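You operate a simulated robot arm through the tools that you are given. There is no shell and no other tool. Be economical: measure what you need, move in short steps, check, and stop when the job is done.

You are at the controls of a simulated robot arm. One attempt, no reset.

## Task
Brush the crumbs off by the screw clamps, then tighten the green and blue clamps.
Fine: turn both knobs till tight; put the brush back; damage nothing.
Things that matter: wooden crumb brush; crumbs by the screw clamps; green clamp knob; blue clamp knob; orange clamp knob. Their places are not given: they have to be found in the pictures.

It is judged by the outcome, as a careful person would: the job done as asked, and still so three seconds after it is handed in. It fails if anything else is knocked over, pushed out of place, dropped, spilled or broken.

## Robot
A 5-joint arm with a two-finger parallel gripper, fixed in place. Base frame: the origin is at the foot of the arm, x ahead of it, y to its left, z up; the work surface is at about z = 0. Lengths are in mm, angles in rad, forces in N, time in s.
With the tool pointing down near the work surface it reaches from about 260 to 600 mm from the base axis. Its first joint turns from -1.152 to 1.152 rad. The tool tilts only in the upright plane through the base axis and itself; it spins freely about its own axis. Payload 1.57 kg.
The tool frame sits at the grasp point between the pads (the TCP): z along the fingers, y along the line on which they close. The tips reach 30 mm beyond it. The gripper opens to 80 mm. The fingers are 17 mm wide and 12 mm thick; the gripper's body (40 by 82 mm) begins 80 mm behind the TCP.
Orientation is told as [roll, pitch, yaw] about the base's x, y, z axes, in that order, counted from this pose: with the fingers straight down and closing along the base's y, the tool's x points along the base's -x, its y along +y and its z along -z.

## Interface
- The arm moves only by the tool apply_moves. Its argument "deltas" is a list of rows, each a list of 7 numbers: the shift along the tool's x, y, z in mm, then the turn, a rotation vector about the tool's x, y, z in rad, then the opening in per cent of the stroke, from 0 (shut) to 100 (fully open). In form: [[dx, dy, dz, wx, wy, wz, fingers], ...]. A call has 1 to 12 rows; each row is the pose to reach, as a shift and turn from the pose commanded when the call began, along the tool's axes at that moment. A row lasts 0.2 s, in which the tool goes at most 50 mm and 0.15 rad; a call with a longer step from one row to the next is refused whole, and so is a gripper value outside its range. A pose out of reach is approached as far as the arm can. The call stops where the force on the tool passes 40 N (or 10 N more than at its start, if that is more) or the arm is blocked; 0.2 s more then pass. The fingers move at their own pace (about 153 mm/s each) and stop on an object; they squeeze with about 28 N. The grip force told is the motor's: it shows also when the fingers shut on nothing. Time passes only in rows, and 0.2 s behind the last, so rows that repeat a pose let the fingers close. The reply holds the time, the measured pose of the TCP, the force on the tool along the base axes, the opening and the grip force, in the units named above and with some noise, and new pictures: "pictures" is both (left out), scene, wrist or none.
- Cameras (640 x 400 px; columns grow to the right, rows downward): "scene" is fixed at [52.8, 405.3, 539.8]; the picture's right is [-0.59, -0.80, 0.00], its down [-0.34, 0.25, -0.90] and it looks along [0.73, -0.54, -0.43] (base axes); focal length 314 px, centre (320, 200). "wrist" rides on the gripper at [72, -7, -122] in the tool frame; the picture's right is [0.09, 1.00, 0.00], its down [-0.84, 0.08, -0.54] and it looks along [-0.54, 0.05, 0.84] (tool axes); focal length 238 px, centre (320, 200).
- point_at(camera, pixels): for up to 12 pixels [column, row] of the newest picture of that camera ("zoom" is the newest enlarged one), the place [x, y, z] in the base frame of the surface seen there, good to about 2 mm. The clock stands still meanwhile.
- inspect(camera, box): a new picture of the part [left, top, right, bottom] of that camera's present view, enlarged. The clock stands still meanwhile.
- close_job(): hands the job in; it is judged then, once.

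Keep the steps short. Do not move on a guess: measure, check each grasp and each placing, and mend mistakes. In all there are 80 turns and 200 pictures (those below and enlarged ones count). Leave the gripper open and the arm clear of the work at the hand-in unless told otherwise, and finish with a single line.

The tools are called after "Call:" as name(argument=value, ...) on one line, values as JSON. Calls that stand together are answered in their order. apply_moves: Moves the arm, as the interface text tells. Its arguments: {"type":"object","properties":{"deltas":{"type":"array","items":{"type":"array","items":{"type":"number"}}},"pictures":{"type":"string","enum":["both","scene","wrist","none"]}},"required":["deltas"]} The other tools are called the same way: point_at (camera, pixels) gives the place of the surface under pixels of a picture; inspect (camera, box) takes an enlarged picture of a part of a camera's view; close_job () hands the job in.

At the start:

```text
time: 0.0
tool_pos: [348.3, 110.9, 394.0]
orientation: [0.0, 0.0, -0.001]
force: [0.4, 0.1, 0.5]
width: 80.1
gripper_force: 0.1
```

scene: 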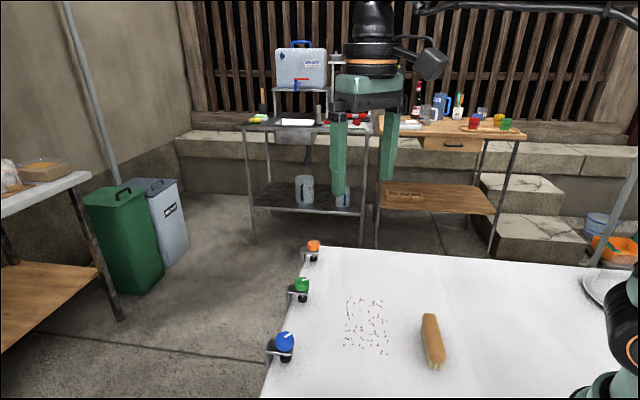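
wrist: 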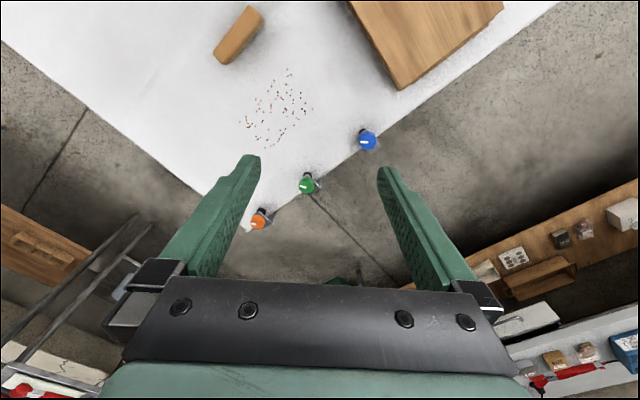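

I see the brush at about scene (433,341), the crumbs around (365,328), and the orange, green and blue knobs along the left edge. I'll enlarge both views to see details.

Call:
inspect(camera="scene", box=[250, 230, 470, 400])

Call:
inspect(camera="wrist", box=[190, 0, 430, 240])

Call:
point_at(camera="scene", pixels=[[430, 316], [436, 350], [434, 366], [348, 300], [381, 300], [346, 346], [386, 353], [314, 244], [301, 282], [285, 338], [320, 248], [266, 396]])

Call:
point_at(camera="wrist", pixels=[[248, 12], [225, 52], [238, 32], [289, 72], [310, 108], [247, 123], [280, 143], [258, 222], [306, 185], [366, 141], [398, 88], [350, 5]])

```text
2.35 times, centred on (360, 315) of scene
```

zoom: 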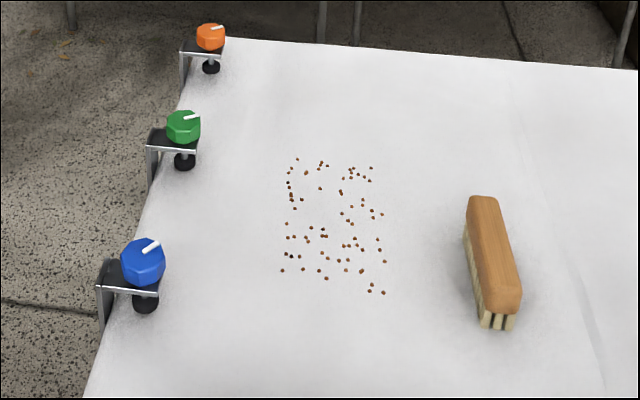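

```text
1.67 times, centred on (310, 120) of wrist
```

zoom: 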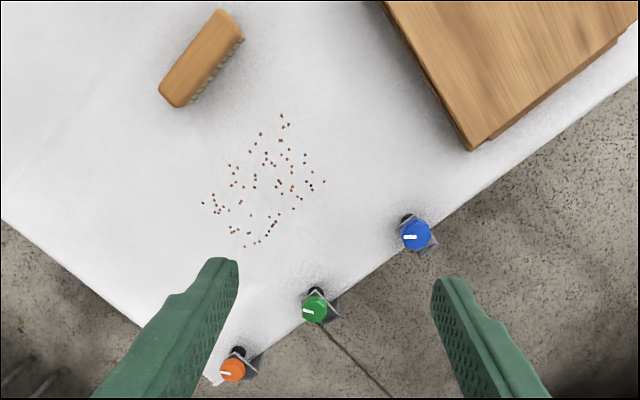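

```text
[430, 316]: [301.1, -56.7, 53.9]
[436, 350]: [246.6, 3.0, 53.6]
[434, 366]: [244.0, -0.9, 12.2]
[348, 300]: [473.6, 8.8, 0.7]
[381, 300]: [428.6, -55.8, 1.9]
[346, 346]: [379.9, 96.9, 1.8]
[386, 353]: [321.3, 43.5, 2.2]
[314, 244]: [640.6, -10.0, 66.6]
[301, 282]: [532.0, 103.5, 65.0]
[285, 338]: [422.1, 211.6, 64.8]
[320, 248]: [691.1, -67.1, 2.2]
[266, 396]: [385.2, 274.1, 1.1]
```

```text
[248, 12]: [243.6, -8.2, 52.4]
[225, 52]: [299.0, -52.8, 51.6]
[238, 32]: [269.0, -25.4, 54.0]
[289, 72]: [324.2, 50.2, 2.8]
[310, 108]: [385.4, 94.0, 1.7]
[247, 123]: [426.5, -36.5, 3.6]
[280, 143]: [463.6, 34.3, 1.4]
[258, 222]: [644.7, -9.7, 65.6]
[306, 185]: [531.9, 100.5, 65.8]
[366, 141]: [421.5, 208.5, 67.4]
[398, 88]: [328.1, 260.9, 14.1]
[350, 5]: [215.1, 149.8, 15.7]
```

The brush stands on its bristles, with its long side parallel to the clamp edge. I'll measure its corners and the clamp knobs in the newest zoom.

Call:
point_at(camera="zoom", pixels=[[217, 12], [239, 36], [180, 104], [161, 90], [200, 60], [212, 82], [416, 234], [406, 217], [433, 243], [315, 307], [316, 291], [335, 312]])

Call:
inspect(camera="scene", box=[260, 260, 340, 370])

```text
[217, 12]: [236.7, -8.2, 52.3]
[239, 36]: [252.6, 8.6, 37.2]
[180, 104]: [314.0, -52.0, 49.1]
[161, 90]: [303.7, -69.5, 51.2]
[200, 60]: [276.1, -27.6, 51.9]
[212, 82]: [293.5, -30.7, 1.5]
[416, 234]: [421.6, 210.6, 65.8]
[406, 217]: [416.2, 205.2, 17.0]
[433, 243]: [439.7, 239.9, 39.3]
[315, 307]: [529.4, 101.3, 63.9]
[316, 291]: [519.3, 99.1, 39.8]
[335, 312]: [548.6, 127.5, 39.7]
```

```text
3.64 times, centred on (300, 315) of scene
```

zoom: 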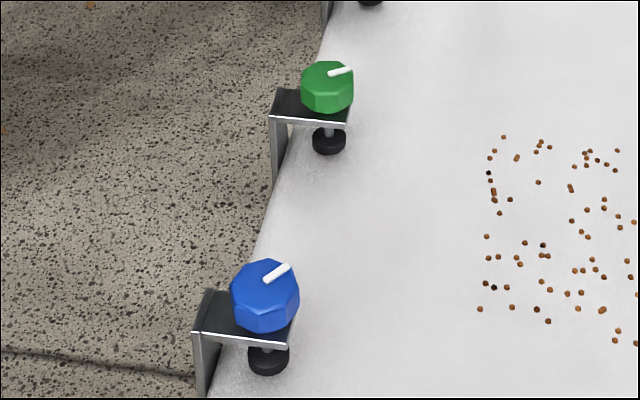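

Brush: centre about (277,-30), roughly 90 x 24 mm, top at z 53, long axis about -44°. Next I move above it with the fingers turned to close across its width.

Call:
apply_moves(deltas=[[10.2, -20.1, 34.9, 0, 0, 0.11, 100], [20.5, -40.3, 69.7, 0, 0, 0.22, 100], [30.7, -60.4, 104.6, 0, 0, 0.33, 100], [40.9, -80.5, 139.4, 0, 0, 0.44, 100], [51.1, -100.6, 174.3, 0, 0, 0.55, 100], [61.4, -120.8, 209.1, 0, 0, 0.66, 100], [71.6, -140.9, 244, 0, 0, 0.77, 100], [71.6, -140.9, 244, 0, 0, 0.77, 100]])

```text
time: 1.8
tool_pos: [276.4, -30.3, 150.4]
orientation: [0.001, 0.001, -0.771]
force: [0.0, -0.3, -1.0]
width: 80.1
gripper_force: 0.1
```

scene: 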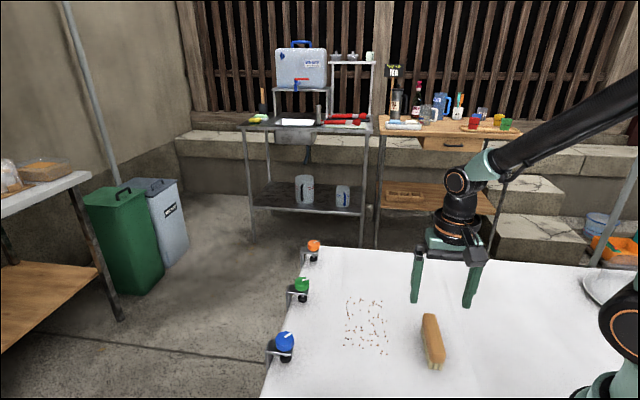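
wrist: 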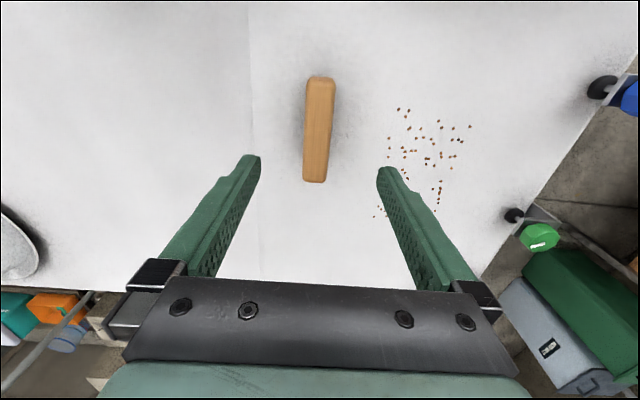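

The brush is between the fingers, at wrist (319,130). I'll measure its ends more exactly from here.

Call:
point_at(camera="wrist", pixels=[[310, 82], [333, 82], [306, 178], [324, 179], [321, 80], [315, 178], [308, 130], [330, 130]])

Call:
inspect(camera="wrist", box=[240, 50, 480, 230])

```text
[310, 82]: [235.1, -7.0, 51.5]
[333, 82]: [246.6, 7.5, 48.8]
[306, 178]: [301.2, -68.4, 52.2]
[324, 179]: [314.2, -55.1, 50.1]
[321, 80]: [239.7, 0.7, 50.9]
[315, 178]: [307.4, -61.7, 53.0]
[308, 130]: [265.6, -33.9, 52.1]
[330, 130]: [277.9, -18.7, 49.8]
```

```text
2.22 times, centred on (360, 140) of wrist
```

zoom: 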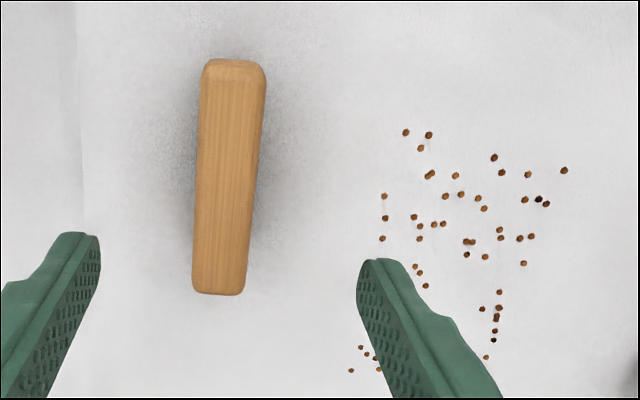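

Brush centre refined to (274,-30.7), axis -42.5°. I'll go down to z 41 over it with the fingers open.

Call:
apply_moves(deltas=[[1.4, -2, 30, 0, 0, -0.03, 100], [1.4, -2, 60, 0, 0, -0.03, 100], [1.4, -2, 85, 0, 0, -0.03, 100], [1.4, -2, 100, 0, 0, -0.03, 100], [1.4, -2, 109.4, 0, 0, -0.03, 100], [1.4, -2, 109.4, 0, 0, -0.03, 100]])

```text
time: 3.2
tool_pos: [274.7, -29.8, 40.1]
orientation: [-0.002, 0.0, -0.74]
force: [0.9, 0.0, 0.0]
width: 79.8
gripper_force: 0.1
```

scene: 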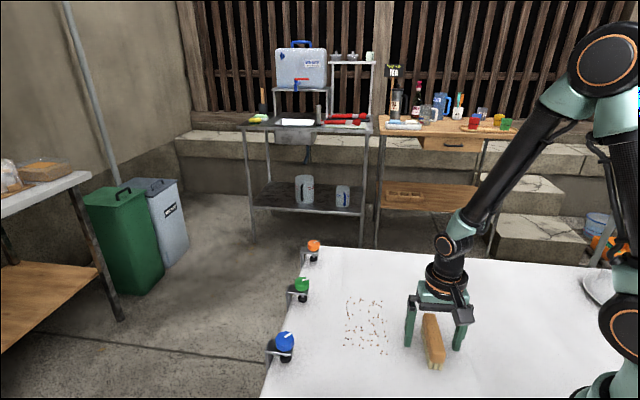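
wrist: 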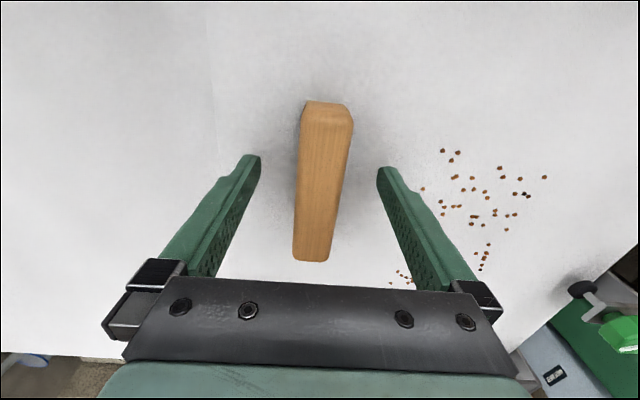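

The fingers straddle the brush handle cleanly. I'll close on it now.

Call:
apply_moves(deltas=[[0, 0, 0, 0, 0, 0, 60], [0, 0, 0, 0, 0, 0, 30], [0, 0, 0, 0, 0, 0, 10], [0, 0, 0, 0, 0, 0, 10]], pictures="wrist")

```text
time: 4.2
tool_pos: [275.5, -30.3, 41.6]
orientation: [-0.001, -0.001, -0.74]
force: [0.3, -0.1, -0.3]
width: 25.4
gripper_force: 28.1
```

wrist: 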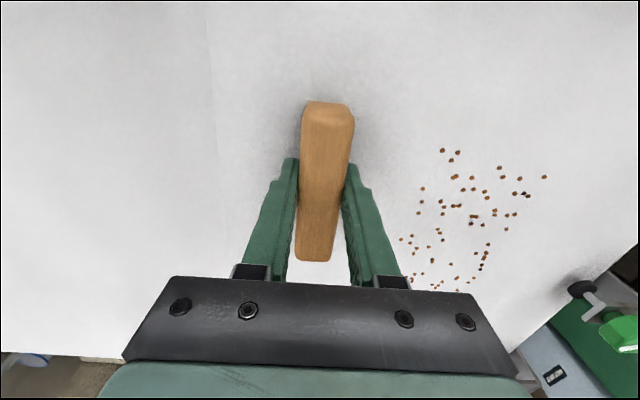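

Gripped at 25.4 mm width with 28 N; home pose is (275.3,-30.2,41), yaw -0.74. I'll lift 40 mm, carry the brush beyond the far end of the crumbs near (467,-51) and turn it across.

Call:
apply_moves(deltas=[[0, 0, -40, 0, 0, 0, 10], [-15.5, 11.4, -45, 0, 0, -0.147, 10], [-31.1, 22.8, -45, 0, 0, -0.294, 10], [-46.6, 34.1, -45, 0, 0, -0.441, 10], [-62.1, 45.5, -45, 0, 0, -0.588, 10], [-77.7, 56.9, -45, 0, 0, -0.735, 10], [-93.2, 68.3, -45, 0, 0, -0.882, 10], [-108.7, 79.7, -45, 0, 0, -1.029, 10], [-124.2, 91, -45, 0, 0, -1.176, 10], [-139.8, 102.4, -45, 0, 0, -1.323, 10], [-155.3, 113.8, -45, 0, 0, -1.47, 10], [-155.3, 113.8, -45, 0, 0, -1.47, 10]])

```text
time: 6.8
tool_pos: [465.4, -51.2, 84.3]
orientation: [0.0, 0.0, 0.733]
force: [0.7, 0.0, -0.9]
width: 25.7
gripper_force: 27.5
```

scene: 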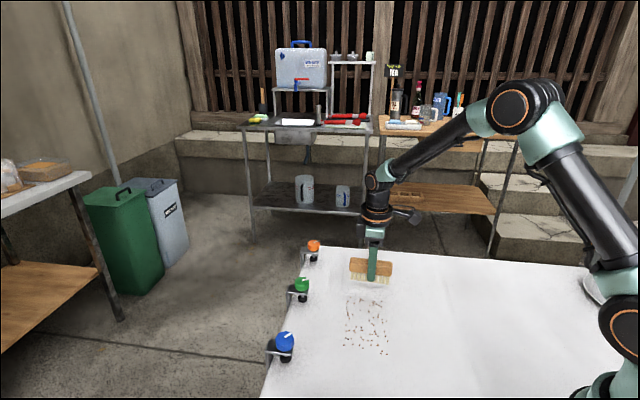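
wrist: 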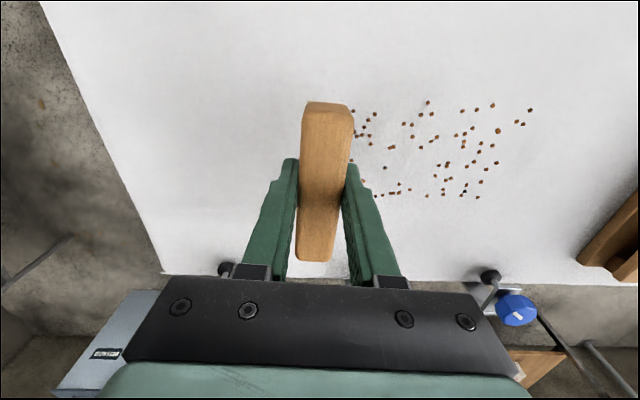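

The brush is held across the far end. I'll measure the outermost crumbs before lowering.

Call:
point_at(camera="wrist", pixels=[[428, 103], [530, 109], [375, 114], [478, 197], [492, 104], [376, 195], [355, 112], [355, 136], [461, 197], [517, 122]])

Call:
inspect(camera="scene", box=[310, 240, 430, 370])

```text
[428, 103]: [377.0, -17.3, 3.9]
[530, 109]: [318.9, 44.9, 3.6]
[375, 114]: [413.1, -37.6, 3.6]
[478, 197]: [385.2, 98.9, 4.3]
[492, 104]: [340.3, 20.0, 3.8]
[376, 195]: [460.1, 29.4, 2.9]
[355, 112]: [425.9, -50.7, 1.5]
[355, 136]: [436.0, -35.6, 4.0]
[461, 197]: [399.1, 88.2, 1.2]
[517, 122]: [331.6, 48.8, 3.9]
```

```text
3.08 times, centred on (370, 305) of scene
```

zoom: 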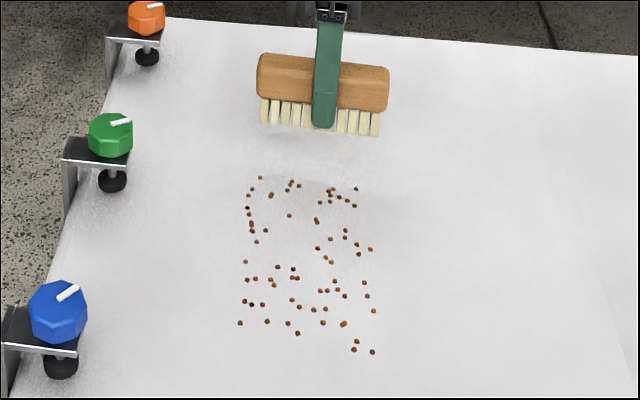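

Crumbs span about 95 mm crosswise. I'll centre the brush on that band and lower it to the surface, beyond the last crumbs.

Call:
apply_moves(deltas=[[-4.9, 0, 20, 0, 0, 0, 10], [-4.9, 0, 38, 0, 0, 0, 10], [-4.9, 0, 43, 0, 0, 0, 10], [-4.9, 0, 45.5, 0, 0, 0, 10], [-4.9, 0, 45.5, 0, 0, 0, 10]], pictures="scene")

```text
time: 8.0
tool_pos: [469.9, -48.3, 41.3]
orientation: [-0.001, -0.002, 0.73]
force: [-10.0, -2.8, 23.1]
width: 25.8
gripper_force: 27.9
```

scene: 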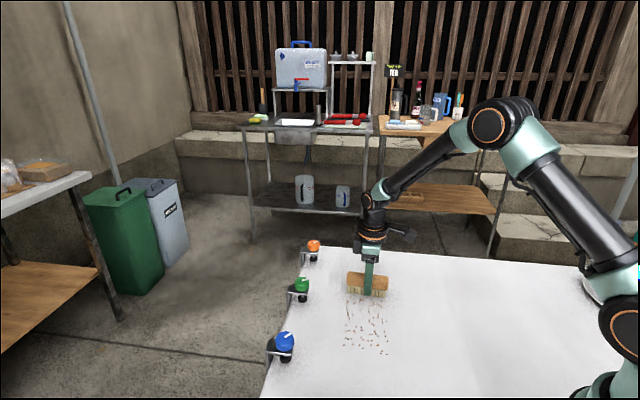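

The surface presses back with 23 N, so contact is firm. I'll ease up 0.5 mm and sweep sideways 130 mm toward the blue-green gap.

Call:
apply_moves(deltas=[[0, 0, -0.5, 0, 0, 0, 10], [0, 15, -0.5, 0, 0, 0, 10], [0, 30, -0.5, 0, 0, 0, 10], [0, 45, -0.5, 0, 0, 0, 10], [0, 60, -0.5, 0, 0, 0, 10], [0, 75, -0.5, 0, 0, 0, 10], [0, 90, -0.5, 0, 0, 0, 10], [0, 105, -0.5, 0, 0, 0, 10], [0, 120, -0.5, 0, 0, 0, 10], [0, 130, -0.5, 0, 0, 0, 10], [0, 130, -0.5, 0, 0, 0, 10]])

```text
time: 10.4
tool_pos: [383.1, 50.7, 40.5]
orientation: [0.001, 0.0, 0.728]
force: [3.0, -3.6, 8.1]
width: 25.7
gripper_force: 28.6
```

scene: 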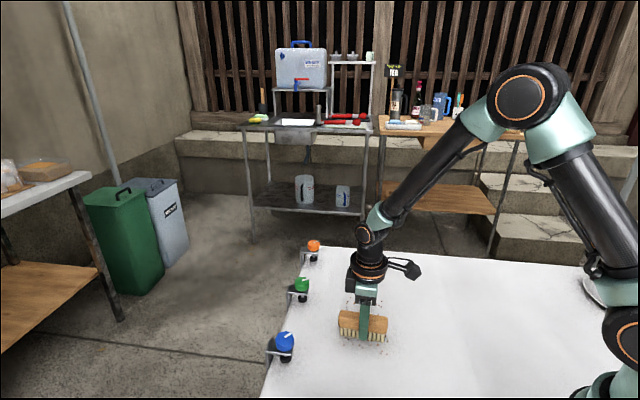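
wrist: 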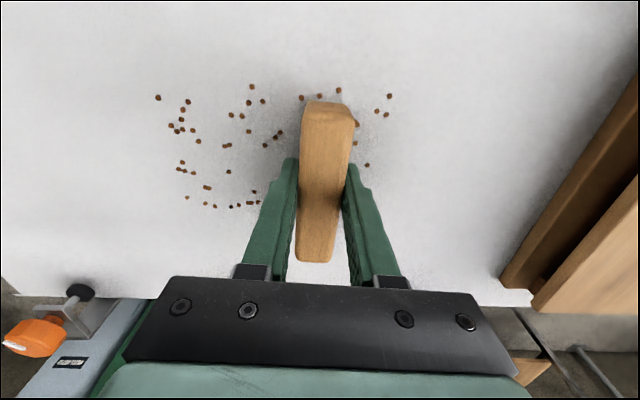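

Many crumbs still lie behind the brush. I'll lift it to compare their places with before.

Call:
apply_moves(deltas=[[0, 0, -20, 0, 0, 0, 10], [0, 0, -60, 0, 0, 0, 10], [0, 0, -60, 0, 0, 0, 10]])

Call:
inspect(camera="scene", box=[310, 240, 430, 370])

```text
time: 11.2
tool_pos: [382.9, 48.8, 102.0]
orientation: [0.0, -0.001, 0.73]
force: [1.1, -0.3, -0.8]
width: 25.8
gripper_force: 27.8
```

scene: 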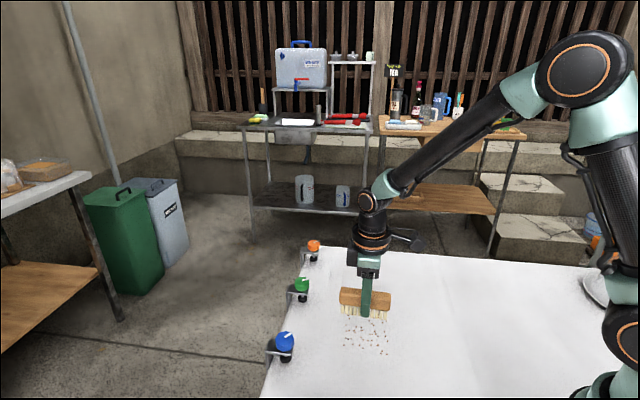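
wrist: 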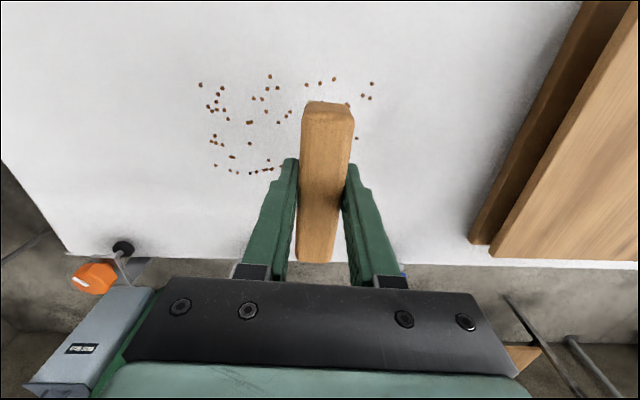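

```text
3.08 times, centred on (370, 305) of scene
```

zoom: 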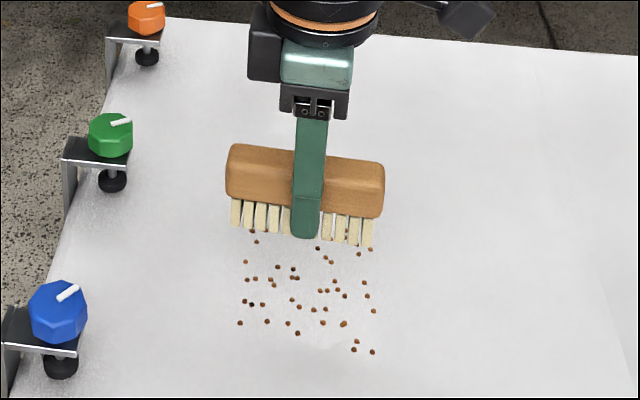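

The visible crumbs look to be in the same places as before. I'll measure the ones behind the brush to check whether the sweep moved anything.

Call:
point_at(camera="wrist", pixels=[[200, 85], [214, 136], [215, 165], [270, 76], [250, 122], [237, 173], [333, 79], [372, 84], [356, 138], [209, 108]])

Call:
inspect(camera="wrist", box=[180, 50, 420, 200])

```text
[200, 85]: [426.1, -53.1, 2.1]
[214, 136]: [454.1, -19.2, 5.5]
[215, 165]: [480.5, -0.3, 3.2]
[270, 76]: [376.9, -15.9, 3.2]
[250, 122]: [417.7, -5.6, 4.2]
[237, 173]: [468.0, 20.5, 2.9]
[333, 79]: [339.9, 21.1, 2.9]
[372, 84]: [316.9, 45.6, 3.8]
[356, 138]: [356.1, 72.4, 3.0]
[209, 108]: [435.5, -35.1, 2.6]
```

```text
2.67 times, centred on (300, 125) of wrist
```

zoom: 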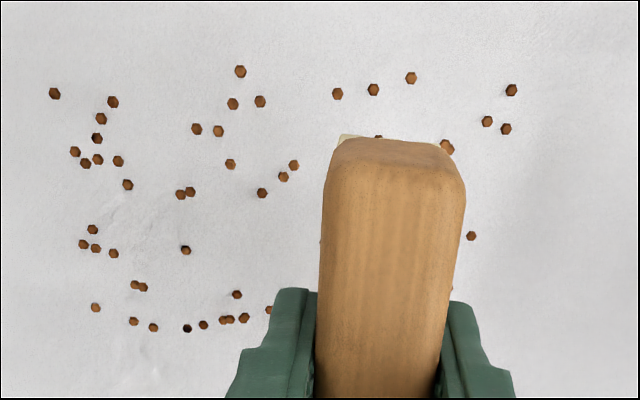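

The crumbs did not move at all, although contact was light (8 N at the end). I'll try again with a stroke toward the table edge, brush long side parallel to it, with firmer contact. First I turn and move to the inner side of the crumbs.

Call:
apply_moves(deltas=[[6.6, 0.4, 0, 0, 0, 0.143, 10], [13.2, 0.8, 0, 0, 0, 0.286, 10], [19.8, 1.2, 0, 0, 0, 0.428, 10], [26.4, 1.6, 0, 0, 0, 0.571, 10], [33, 2, 0, 0, 0, 0.714, 10], [39.5, 2.4, 0, 0, 0, 0.856, 10], [46.1, 2.8, 0, 0, 0, 0.999, 10], [52.7, 3.3, 0, 0, 0, 1.142, 10], [59.3, 3.7, 0, 0, 0, 1.285, 10], [66, 4.1, 0, 0, 0, 1.427, 10], [72.5, 4.5, 0, 0, 0, 1.57, 10], [72.5, 4.5, 40, 0, 0, 1.57, 10]])

```text
time: 13.8
tool_pos: [326.8, 1.7, 60.0]
orientation: [0.001, 0.0, -0.841]
force: [0.1, 0.7, -0.5]
width: 25.5
gripper_force: 28.3
```

scene: 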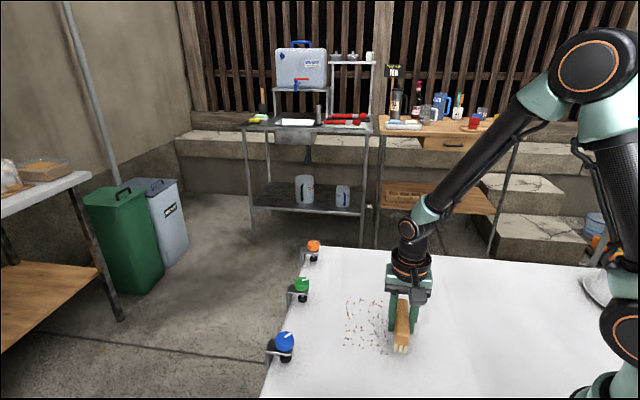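
wrist: 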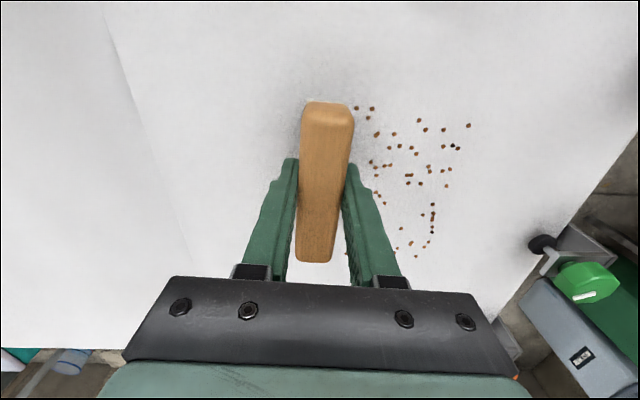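

Brush is at the inner side, long side parallel to the edge. I'll lower to contact and make a test stroke of 115 mm toward the edge, stopping well short of the clamps.

Call:
apply_moves(deltas=[[0, 0, 15, 0, 0, 0, 10], [0, 0, 20, 0, 0, 0, 10], [0, 12, 20, 0, 0, 0, 10], [0, 24, 20, 0, 0, 0, 10], [0, 36, 20, 0, 0, 0, 10], [0, 48, 20, 0, 0, 0, 10], [0, 60, 20, 0, 0, 0, 10], [0, 75, 20, 0, 0, 0, 10], [0, 90, 20, 0, 0, 0, 10], [0, 105, 20, 0, 0, 0, 10], [0, 115, 20, 0, 0, 0, 10], [0, 115, 20, 0, 0, 0, 10]])

Call:
inspect(camera="wrist", box=[180, 50, 480, 260])

```text
time: 16.4
tool_pos: [411.0, 79.6, 40.0]
orientation: [0.0, 0.0, -0.839]
force: [-0.8, -0.1, -0.5]
width: 25.7
gripper_force: 28.5
```

scene: 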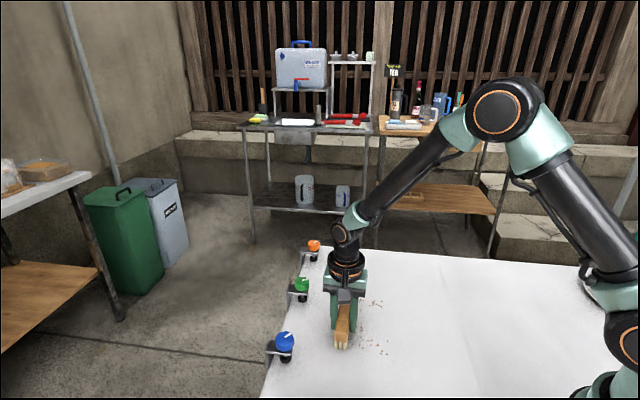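
wrist: 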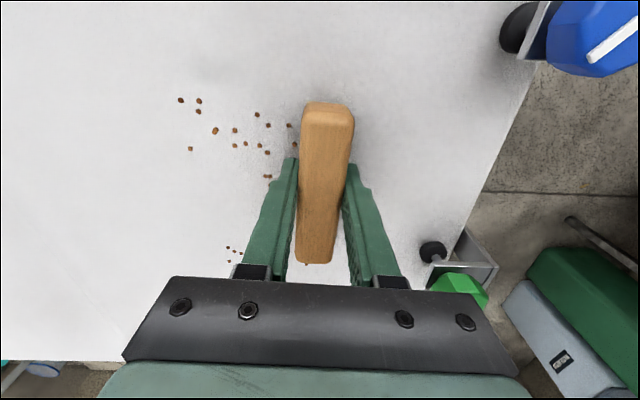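

```text
1.90 times, centred on (330, 155) of wrist
```

zoom: 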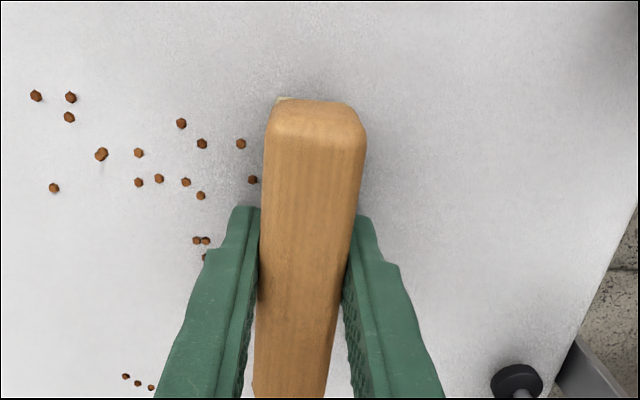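

Contact is only light here, yet the crumbs seem fewer. I'll lift and look at the whole area.

Call:
apply_moves(deltas=[[0, -20, -40, 0, 0, 0, 10], [0, -60, -70, 0, 0, 0, 10], [0, -100, -100, 0, 0, 0, 10], [0, -130, -120, 0, 0, 0, 10], [0, -130, -120, 0, 0, 0, 10]])

Call:
inspect(camera="scene", box=[310, 240, 430, 370])

Call:
inspect(camera="wrist", box=[290, 40, 590, 260])

```text
time: 17.6
tool_pos: [313.0, -6.5, 159.2]
orientation: [0.001, 0.0, -0.839]
force: [-0.2, -0.5, 0.0]
width: 25.8
gripper_force: 27.7
```

scene: 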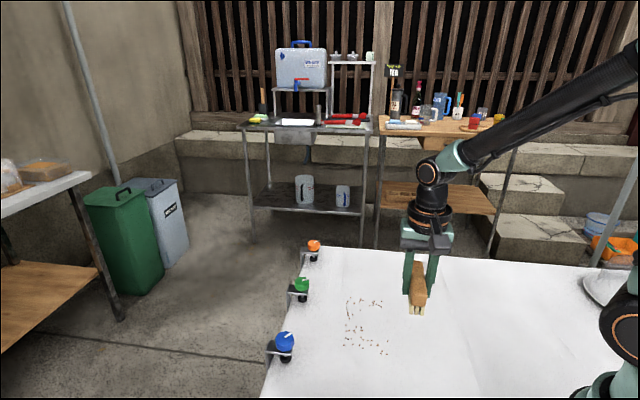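
wrist: 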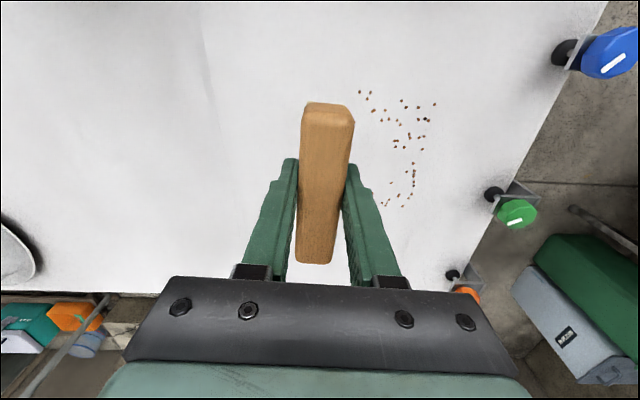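

```text
3.08 times, centred on (370, 305) of scene
```

zoom: 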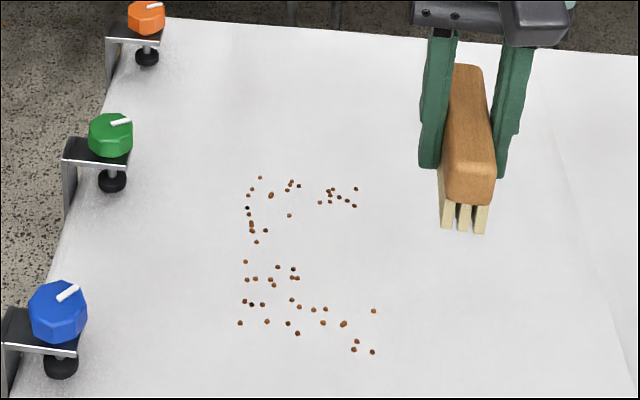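

```text
1.82 times, centred on (440, 150) of wrist
```

zoom: 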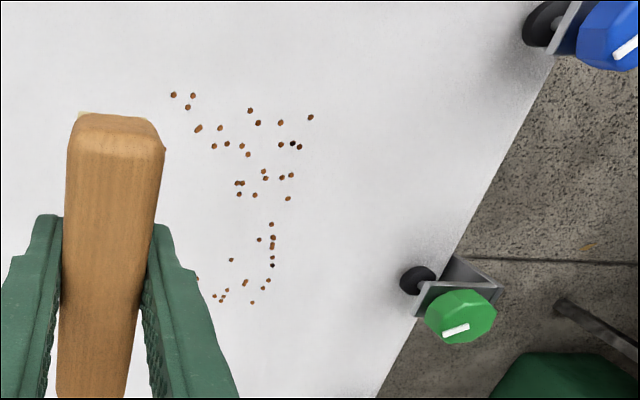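

Progress: a patch of crumbs in the middle is gone, the rest untouched. I'll measure the remaining ones to learn which part of the stroke worked.

Call:
point_at(camera="zoom", pixels=[[173, 95], [187, 108], [199, 128], [214, 146], [248, 154], [250, 110], [310, 117], [240, 183], [288, 198], [259, 239], [231, 260], [272, 265]])

Call:
inspect(camera="scene", box=[400, 250, 450, 330])

```text
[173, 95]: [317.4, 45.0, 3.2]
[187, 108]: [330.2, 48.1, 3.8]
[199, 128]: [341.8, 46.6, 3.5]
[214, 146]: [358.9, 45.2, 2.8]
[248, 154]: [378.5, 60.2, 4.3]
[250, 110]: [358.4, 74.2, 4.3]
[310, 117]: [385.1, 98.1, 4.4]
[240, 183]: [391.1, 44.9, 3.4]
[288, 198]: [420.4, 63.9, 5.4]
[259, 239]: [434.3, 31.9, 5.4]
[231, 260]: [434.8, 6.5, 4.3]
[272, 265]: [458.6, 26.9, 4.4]
```

```text
5.00 times, centred on (425, 290) of scene
```

zoom: 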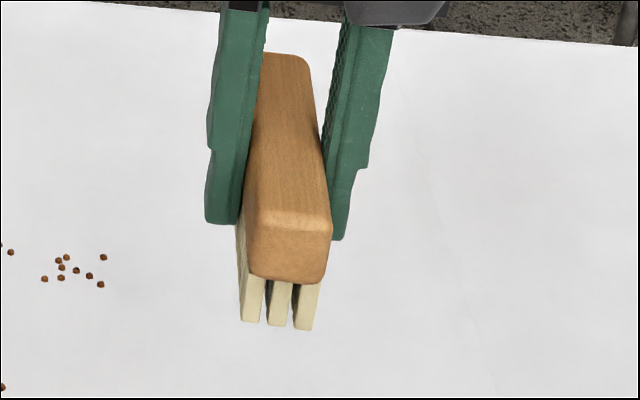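

The cleared patch is where contact was best, so contact faded during that stroke. I'll go to the start of the strip at t≈203 and lower gently to find the contact height.

Call:
apply_moves(deltas=[[11, 21.5, 40, 0, 0, 0, 10], [11, 21.5, 80, 0, 0, 0, 10], [11, 21.5, 110, 0, 0, 0, 10], [11, 21.5, 119.5, 0, 0, 0, 10], [11, 21.5, 119.5, 0, 0, 0, 10]])

```text
time: 18.8
tool_pos: [324.5, 15.7, 39.5]
orientation: [0.0, -0.001, -0.84]
force: [-1.0, 0.1, -0.7]
width: 25.5
gripper_force: 28.1
```

scene: 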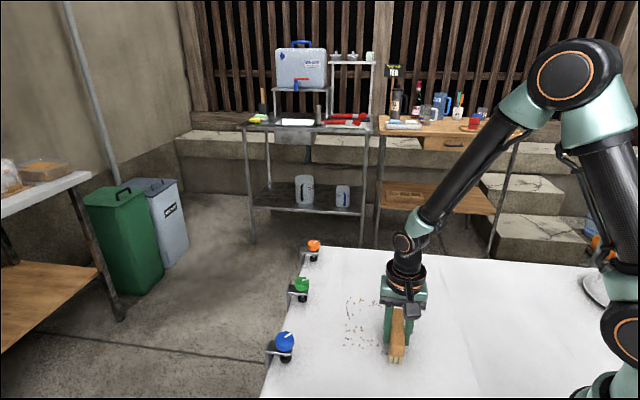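
wrist: 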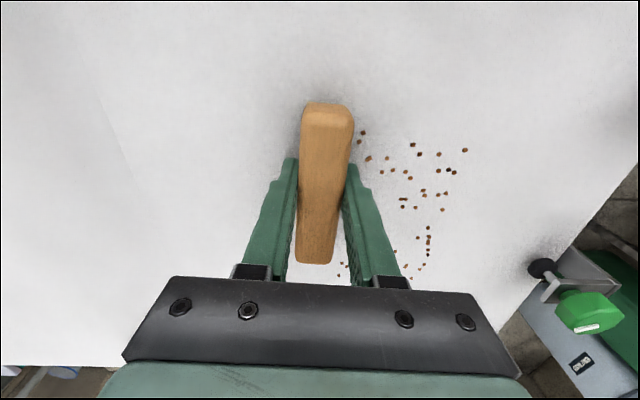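

Still no contact at z 39.5, so the brush sits slightly higher in the grip now. I'll lower in half-millimetre steps.

Call:
apply_moves(deltas=[[0, 0, 0.6, 0, 0, 0, 10], [0, 0, 1.2, 0, 0, 0, 10], [0, 0, 1.2, 0, 0, 0, 10]], pictures="none")

```text
time: 19.6
tool_pos: [323.7, 17.2, 39.9]
orientation: [-0.002, 0.001, -0.841]
force: [0.6, -0.6, -0.7]
width: 25.4
gripper_force: 27.8
```

Call:
apply_moves(deltas=[[0, 0, 0.7, 0, 0, 0, 10], [0, 0, 1.4, 0, 0, 0, 10], [0, 0, 1.4, 0, 0, 0, 10]], pictures="none")

```text
time: 20.4
tool_pos: [325.0, 17.7, 39.4]
orientation: [-0.001, 0.0, -0.839]
force: [-5.0, -4.4, 26.4]
width: 25.9
gripper_force: 28.0
```

Contact found at 26 N. I'll ease 0.5 mm and sweep 120 mm toward the edge at a steady pace.

Call:
apply_moves(deltas=[[0, 0, -0.5, 0, 0, 0, 10], [0, 12, -0.5, 0, 0, 0, 10], [0, 24, -0.5, 0, 0, 0, 10], [0, 36, -0.5, 0, 0, 0, 10], [0, 48, -0.5, 0, 0, 0, 10], [0, 60, -0.5, 0, 0, 0, 10], [0, 72, -0.5, 0, 0, 0, 10], [0, 84, -0.5, 0, 0, 0, 10], [0, 96, -0.5, 0, 0, 0, 10], [0, 108, -0.5, 0, 0, 0, 10], [0, 120, -0.5, 0, 0, 0, 10]])

Call:
inspect(camera="scene", box=[310, 240, 430, 370])

```text
time: 22.8
tool_pos: [413.2, 97.0, 38.6]
orientation: [0.0, -0.001, -0.842]
force: [-3.8, -3.6, 9.9]
width: 25.5
gripper_force: 27.7
```

scene: 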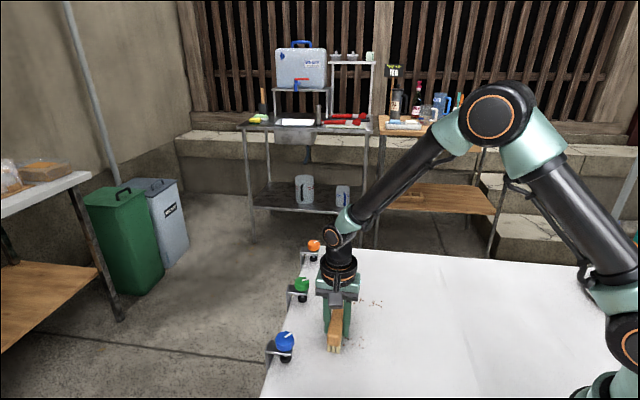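
wrist: 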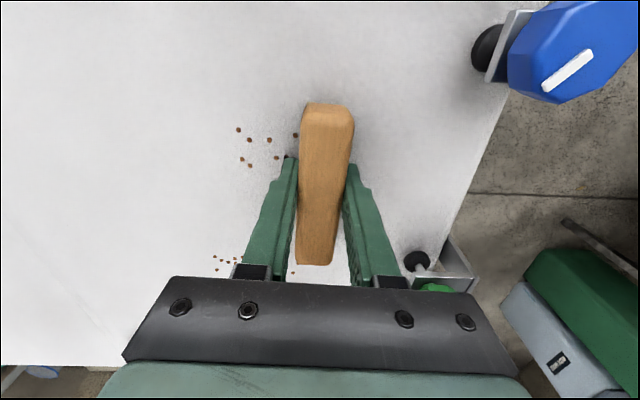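

```text
3.08 times, centred on (370, 305) of scene
```

zoom: 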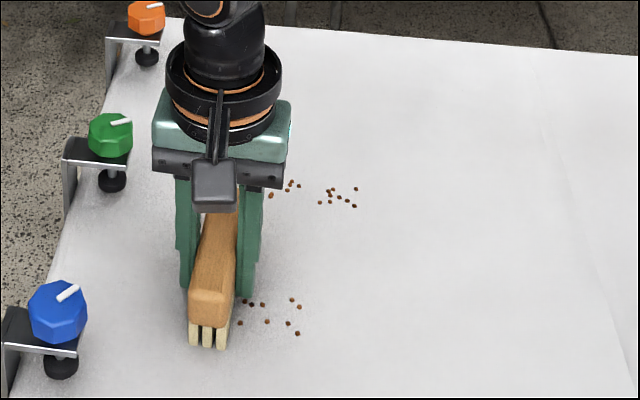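

Most of that strip is cleared. A second stroke over the same strip, shifted slightly toward blue, should take the rest: lift, return, lower, sweep.

Call:
apply_moves(deltas=[[0, 0, -15, 0, 0, 0, 10], [5, -40, -15, 0, 0, 0, 10], [14, -85, -15, 0, 0, 0, 10], [14, -85, -2, 0, 0, 0, 10], [14, -85, 0, 0, 0, 0, 10], [14, -70, 0, 0, 0, 0, 10], [14, -55, 0, 0, 0, 0, 10], [14, -40, 0, 0, 0, 0, 10], [14, -25, 0, 0, 0, 0, 10], [14, -10, 0, 0, 0, 0, 10], [14, 5, 0, 0, 0, 0, 10], [14, 5, 0, 0, 0, 0, 10]])

Call:
inspect(camera="scene", box=[310, 240, 430, 370])

```text
time: 25.4
tool_pos: [406.3, 110.9, 38.5]
orientation: [0.0, 0.001, -0.839]
force: [0.6, 0.5, -0.5]
width: 25.6
gripper_force: 28.3
```

scene: 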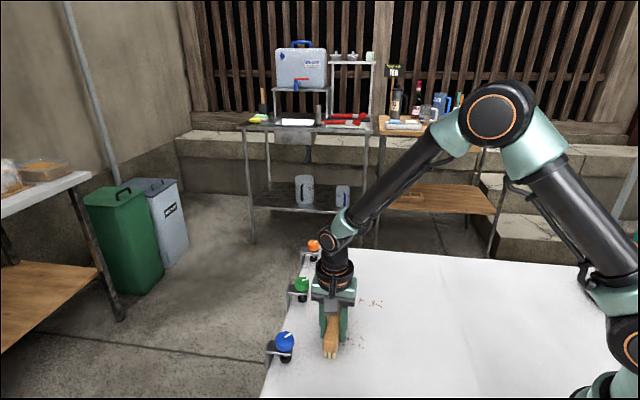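
wrist: 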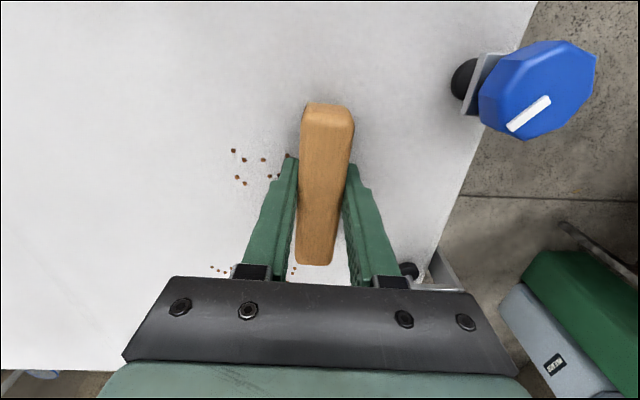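

```text
3.08 times, centred on (370, 305) of scene
```

zoom: 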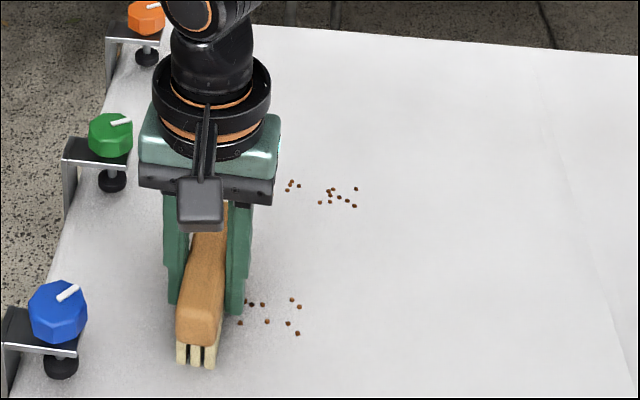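

No contact that time (0 N), so nothing came off. I'll return and lower 1.2 mm further, checking the force before sweeping.

Call:
apply_moves(deltas=[[0, 0, -15, 0, 0, 0, 10], [0, -45, -15, 0, 0, 0, 10], [0, -82, -15, 0, 0, 0, 10], [0, -82, -2, 0, 0, 0, 10], [0, -82, 0.5, 0, 0, 0, 10], [0, -82, 1.2, 0, 0, 0, 10], [0, -82, 1.2, 0, 0, 0, 10]], pictures="none")

```text
time: 27.0
tool_pos: [345.6, 56.2, 38.7]
orientation: [0.001, 0.001, -0.839]
force: [-7.2, -5.6, 20.4]
width: 25.5
gripper_force: 28.0
```

20 N contact. Sweeping 95 mm toward the edge at this height.

Call:
apply_moves(deltas=[[0, 10, 0, 0, 0, 0, 10], [0, 22, 0, 0, 0, 0, 10], [0, 34, 0, 0, 0, 0, 10], [0, 46, 0.1, 0, 0, 0, 10], [0, 58, 0.1, 0, 0, 0, 10], [0, 70, 0.2, 0, 0, 0, 10], [0, 82, 0.2, 0, 0, 0, 10], [0, 95, 0.2, 0, 0, 0, 10]])

Call:
inspect(camera="scene", box=[310, 240, 430, 370])

```text
time: 28.8
tool_pos: [417.5, 119.5, 37.6]
orientation: [-0.002, 0.0, -0.84]
force: [-7.9, -9.9, 25.4]
width: 25.5
gripper_force: 28.1
```

scene: 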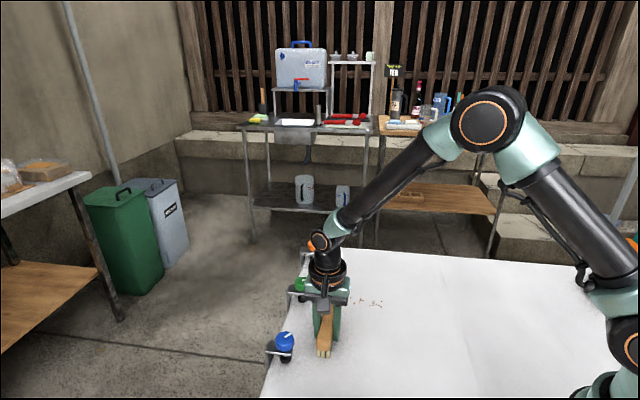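
wrist: 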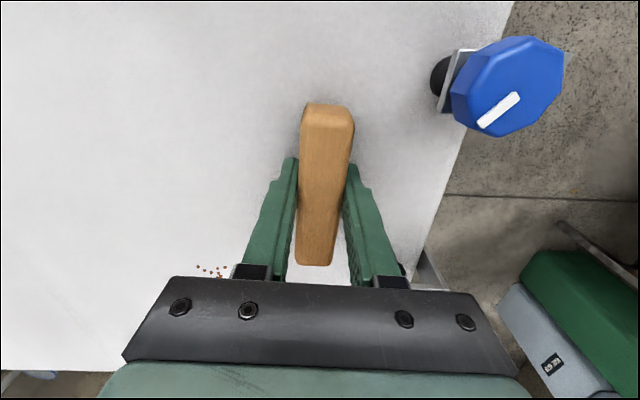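

```text
3.08 times, centred on (370, 305) of scene
```

zoom: 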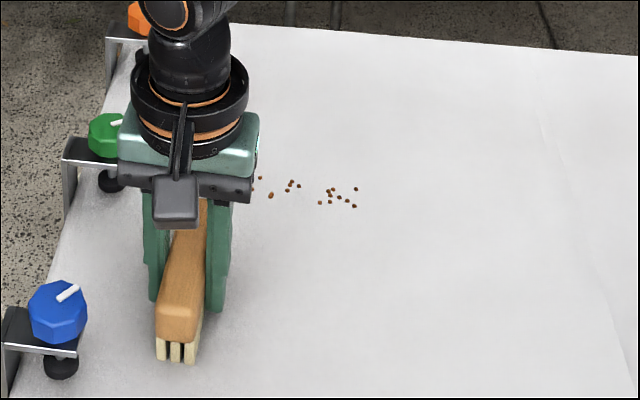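

That strip is clean. Remaining crumbs lie in the strip toward orange (t 262-325). I'll lift, move to the inner side of that strip and lower to just before contact.

Call:
apply_moves(deltas=[[0, 0, -25, 0, 0, 0, 10], [-26, -33, -25, 0, 0, 0, 10], [-52, -66, -25, 0, 0, 0, 10], [-78, -99, -25, 0, 0, 0, 10], [-105, -132, -25, 0, 0, 0, 10], [-105, -132, -5, 0, 0, 0, 10], [-105, -132, -0.5, 0, 0, 0, 10], [-105, -132, -0.5, 0, 0, 0, 10]])

```text
time: 30.6
tool_pos: [387.7, -45.2, 38.9]
orientation: [0.0, 0.001, -0.84]
force: [-0.5, -0.6, -0.8]
width: 25.7
gripper_force: 28.2
```

scene: 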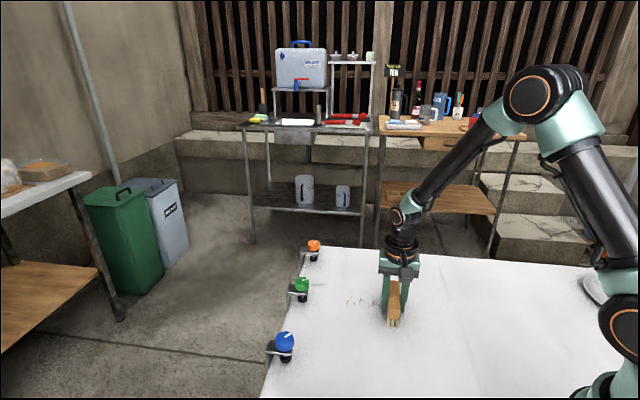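
wrist: 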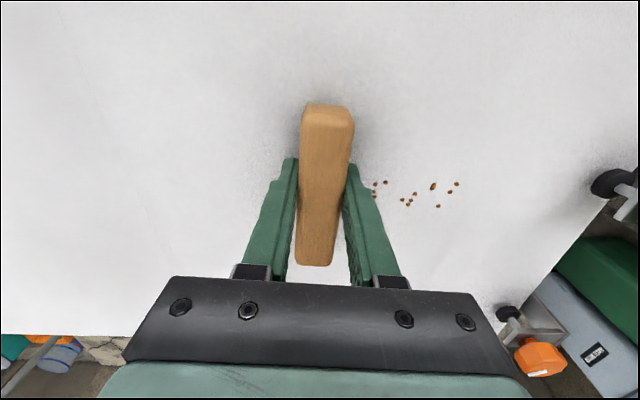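

The remaining crumbs all lie ahead of the brush, within its length. I'll lower slightly to get contact.

Call:
apply_moves(deltas=[[0, 0, 0.6, 0, 0, 0, 10], [0, 0, 1.2, 0, 0, 0, 10], [0, 0, 1.2, 0, 0, 0, 10]], pictures="none")

```text
time: 31.4
tool_pos: [388.4, -47.7, 38.1]
orientation: [0.0, 0.0, -0.84]
force: [-2.9, -1.3, 8.2]
width: 25.7
gripper_force: 28.5
```

8 N contact. I'll add 0.5 mm and sweep 120 mm toward the edge, ending short of the green clamp.

Call:
apply_moves(deltas=[[0, 0, 0.5, 0, 0, 0, 10], [0, 12, 0.5, 0, 0, 0, 10], [0, 24, 0.5, 0, 0, 0, 10], [0, 36, 0.6, 0, 0, 0, 10], [0, 48, 0.6, 0, 0, 0, 10], [0, 60, 0.7, 0, 0, 0, 10], [0, 72, 0.7, 0, 0, 0, 10], [0, 84, 0.8, 0, 0, 0, 10], [0, 96, 0.8, 0, 0, 0, 10], [0, 108, 0.9, 0, 0, 0, 10], [0, 120, 0.9, 0, 0, 0, 10]])

Call:
inspect(camera="scene", box=[310, 240, 430, 370])

```text
time: 33.8
tool_pos: [478.2, 33.7, 36.6]
orientation: [0.0, 0.001, -0.838]
force: [0.0, 0.3, -0.3]
width: 25.6
gripper_force: 27.8
```

scene: 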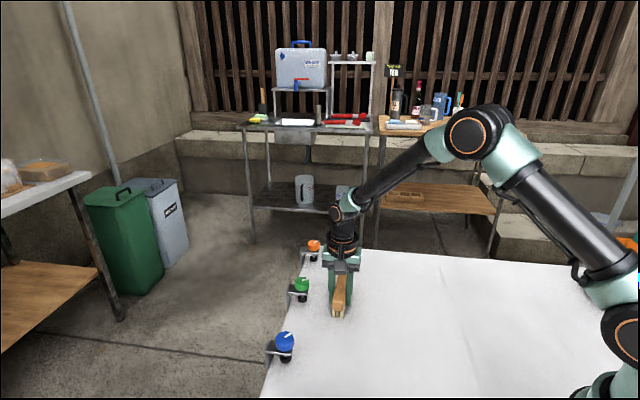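
wrist: 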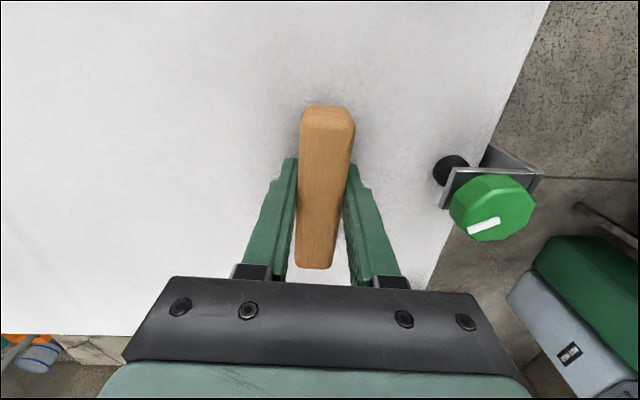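

```text
3.08 times, centred on (370, 305) of scene
```

zoom: 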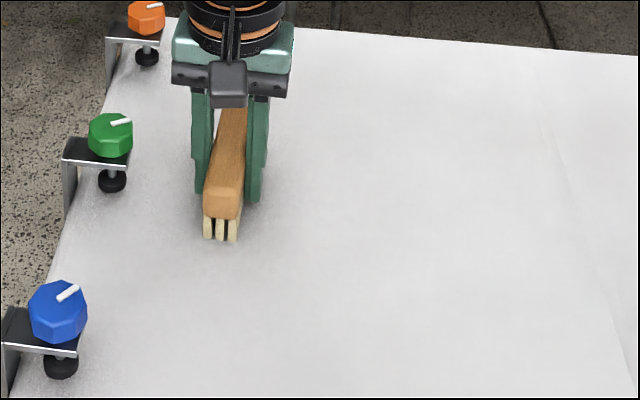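

No crumbs are visible any more. I'll lift, carry the brush back above its original place and restore its angle.

Call:
apply_moves(deltas=[[0, 0, -40, 0, 0, 0, 10], [17.6, -38.7, -44, 0, 0, -0.02, 10], [35.2, -77.5, -44, 0, 0, -0.04, 10], [52.8, -116.2, -44, 0, 0, -0.06, 10], [70.4, -155, -44, 0, 0, -0.08, 10], [88, -193.7, -44, 0, 0, -0.098, 10], [88, -193.7, -44, 0, 0, -0.098, 10]])

Call:
inspect(camera="scene", box=[310, 240, 450, 380])

Call:
point_at(camera="wrist", pixels=[[307, 107], [347, 110], [301, 260], [329, 262]])

```text
time: 35.4
tool_pos: [274.9, -31.7, 80.6]
orientation: [0.0, -0.001, -0.742]
force: [0.0, 0.6, -0.1]
width: 25.5
gripper_force: 27.9
```

scene: 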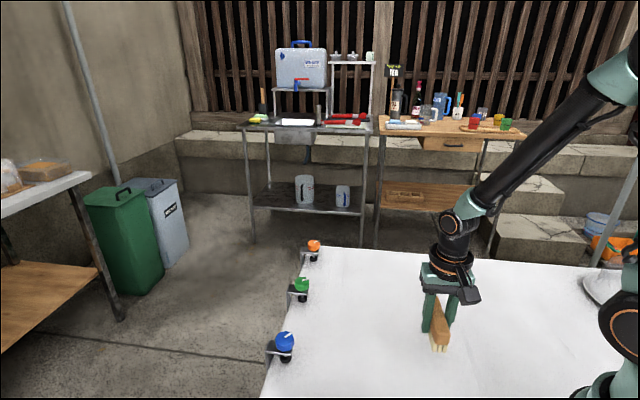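
wrist: 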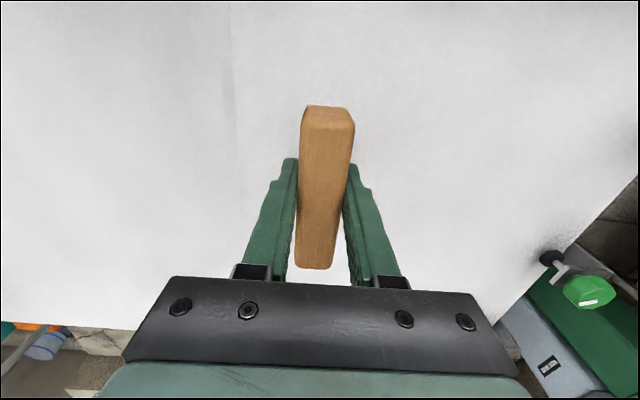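

```text
2.86 times, centred on (380, 310) of scene
```

zoom: 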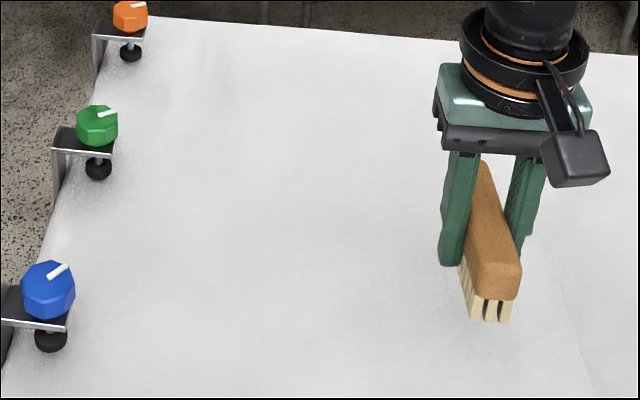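

```text
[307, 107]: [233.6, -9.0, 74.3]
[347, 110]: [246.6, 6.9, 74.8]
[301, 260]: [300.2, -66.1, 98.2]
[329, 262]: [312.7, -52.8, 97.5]
```

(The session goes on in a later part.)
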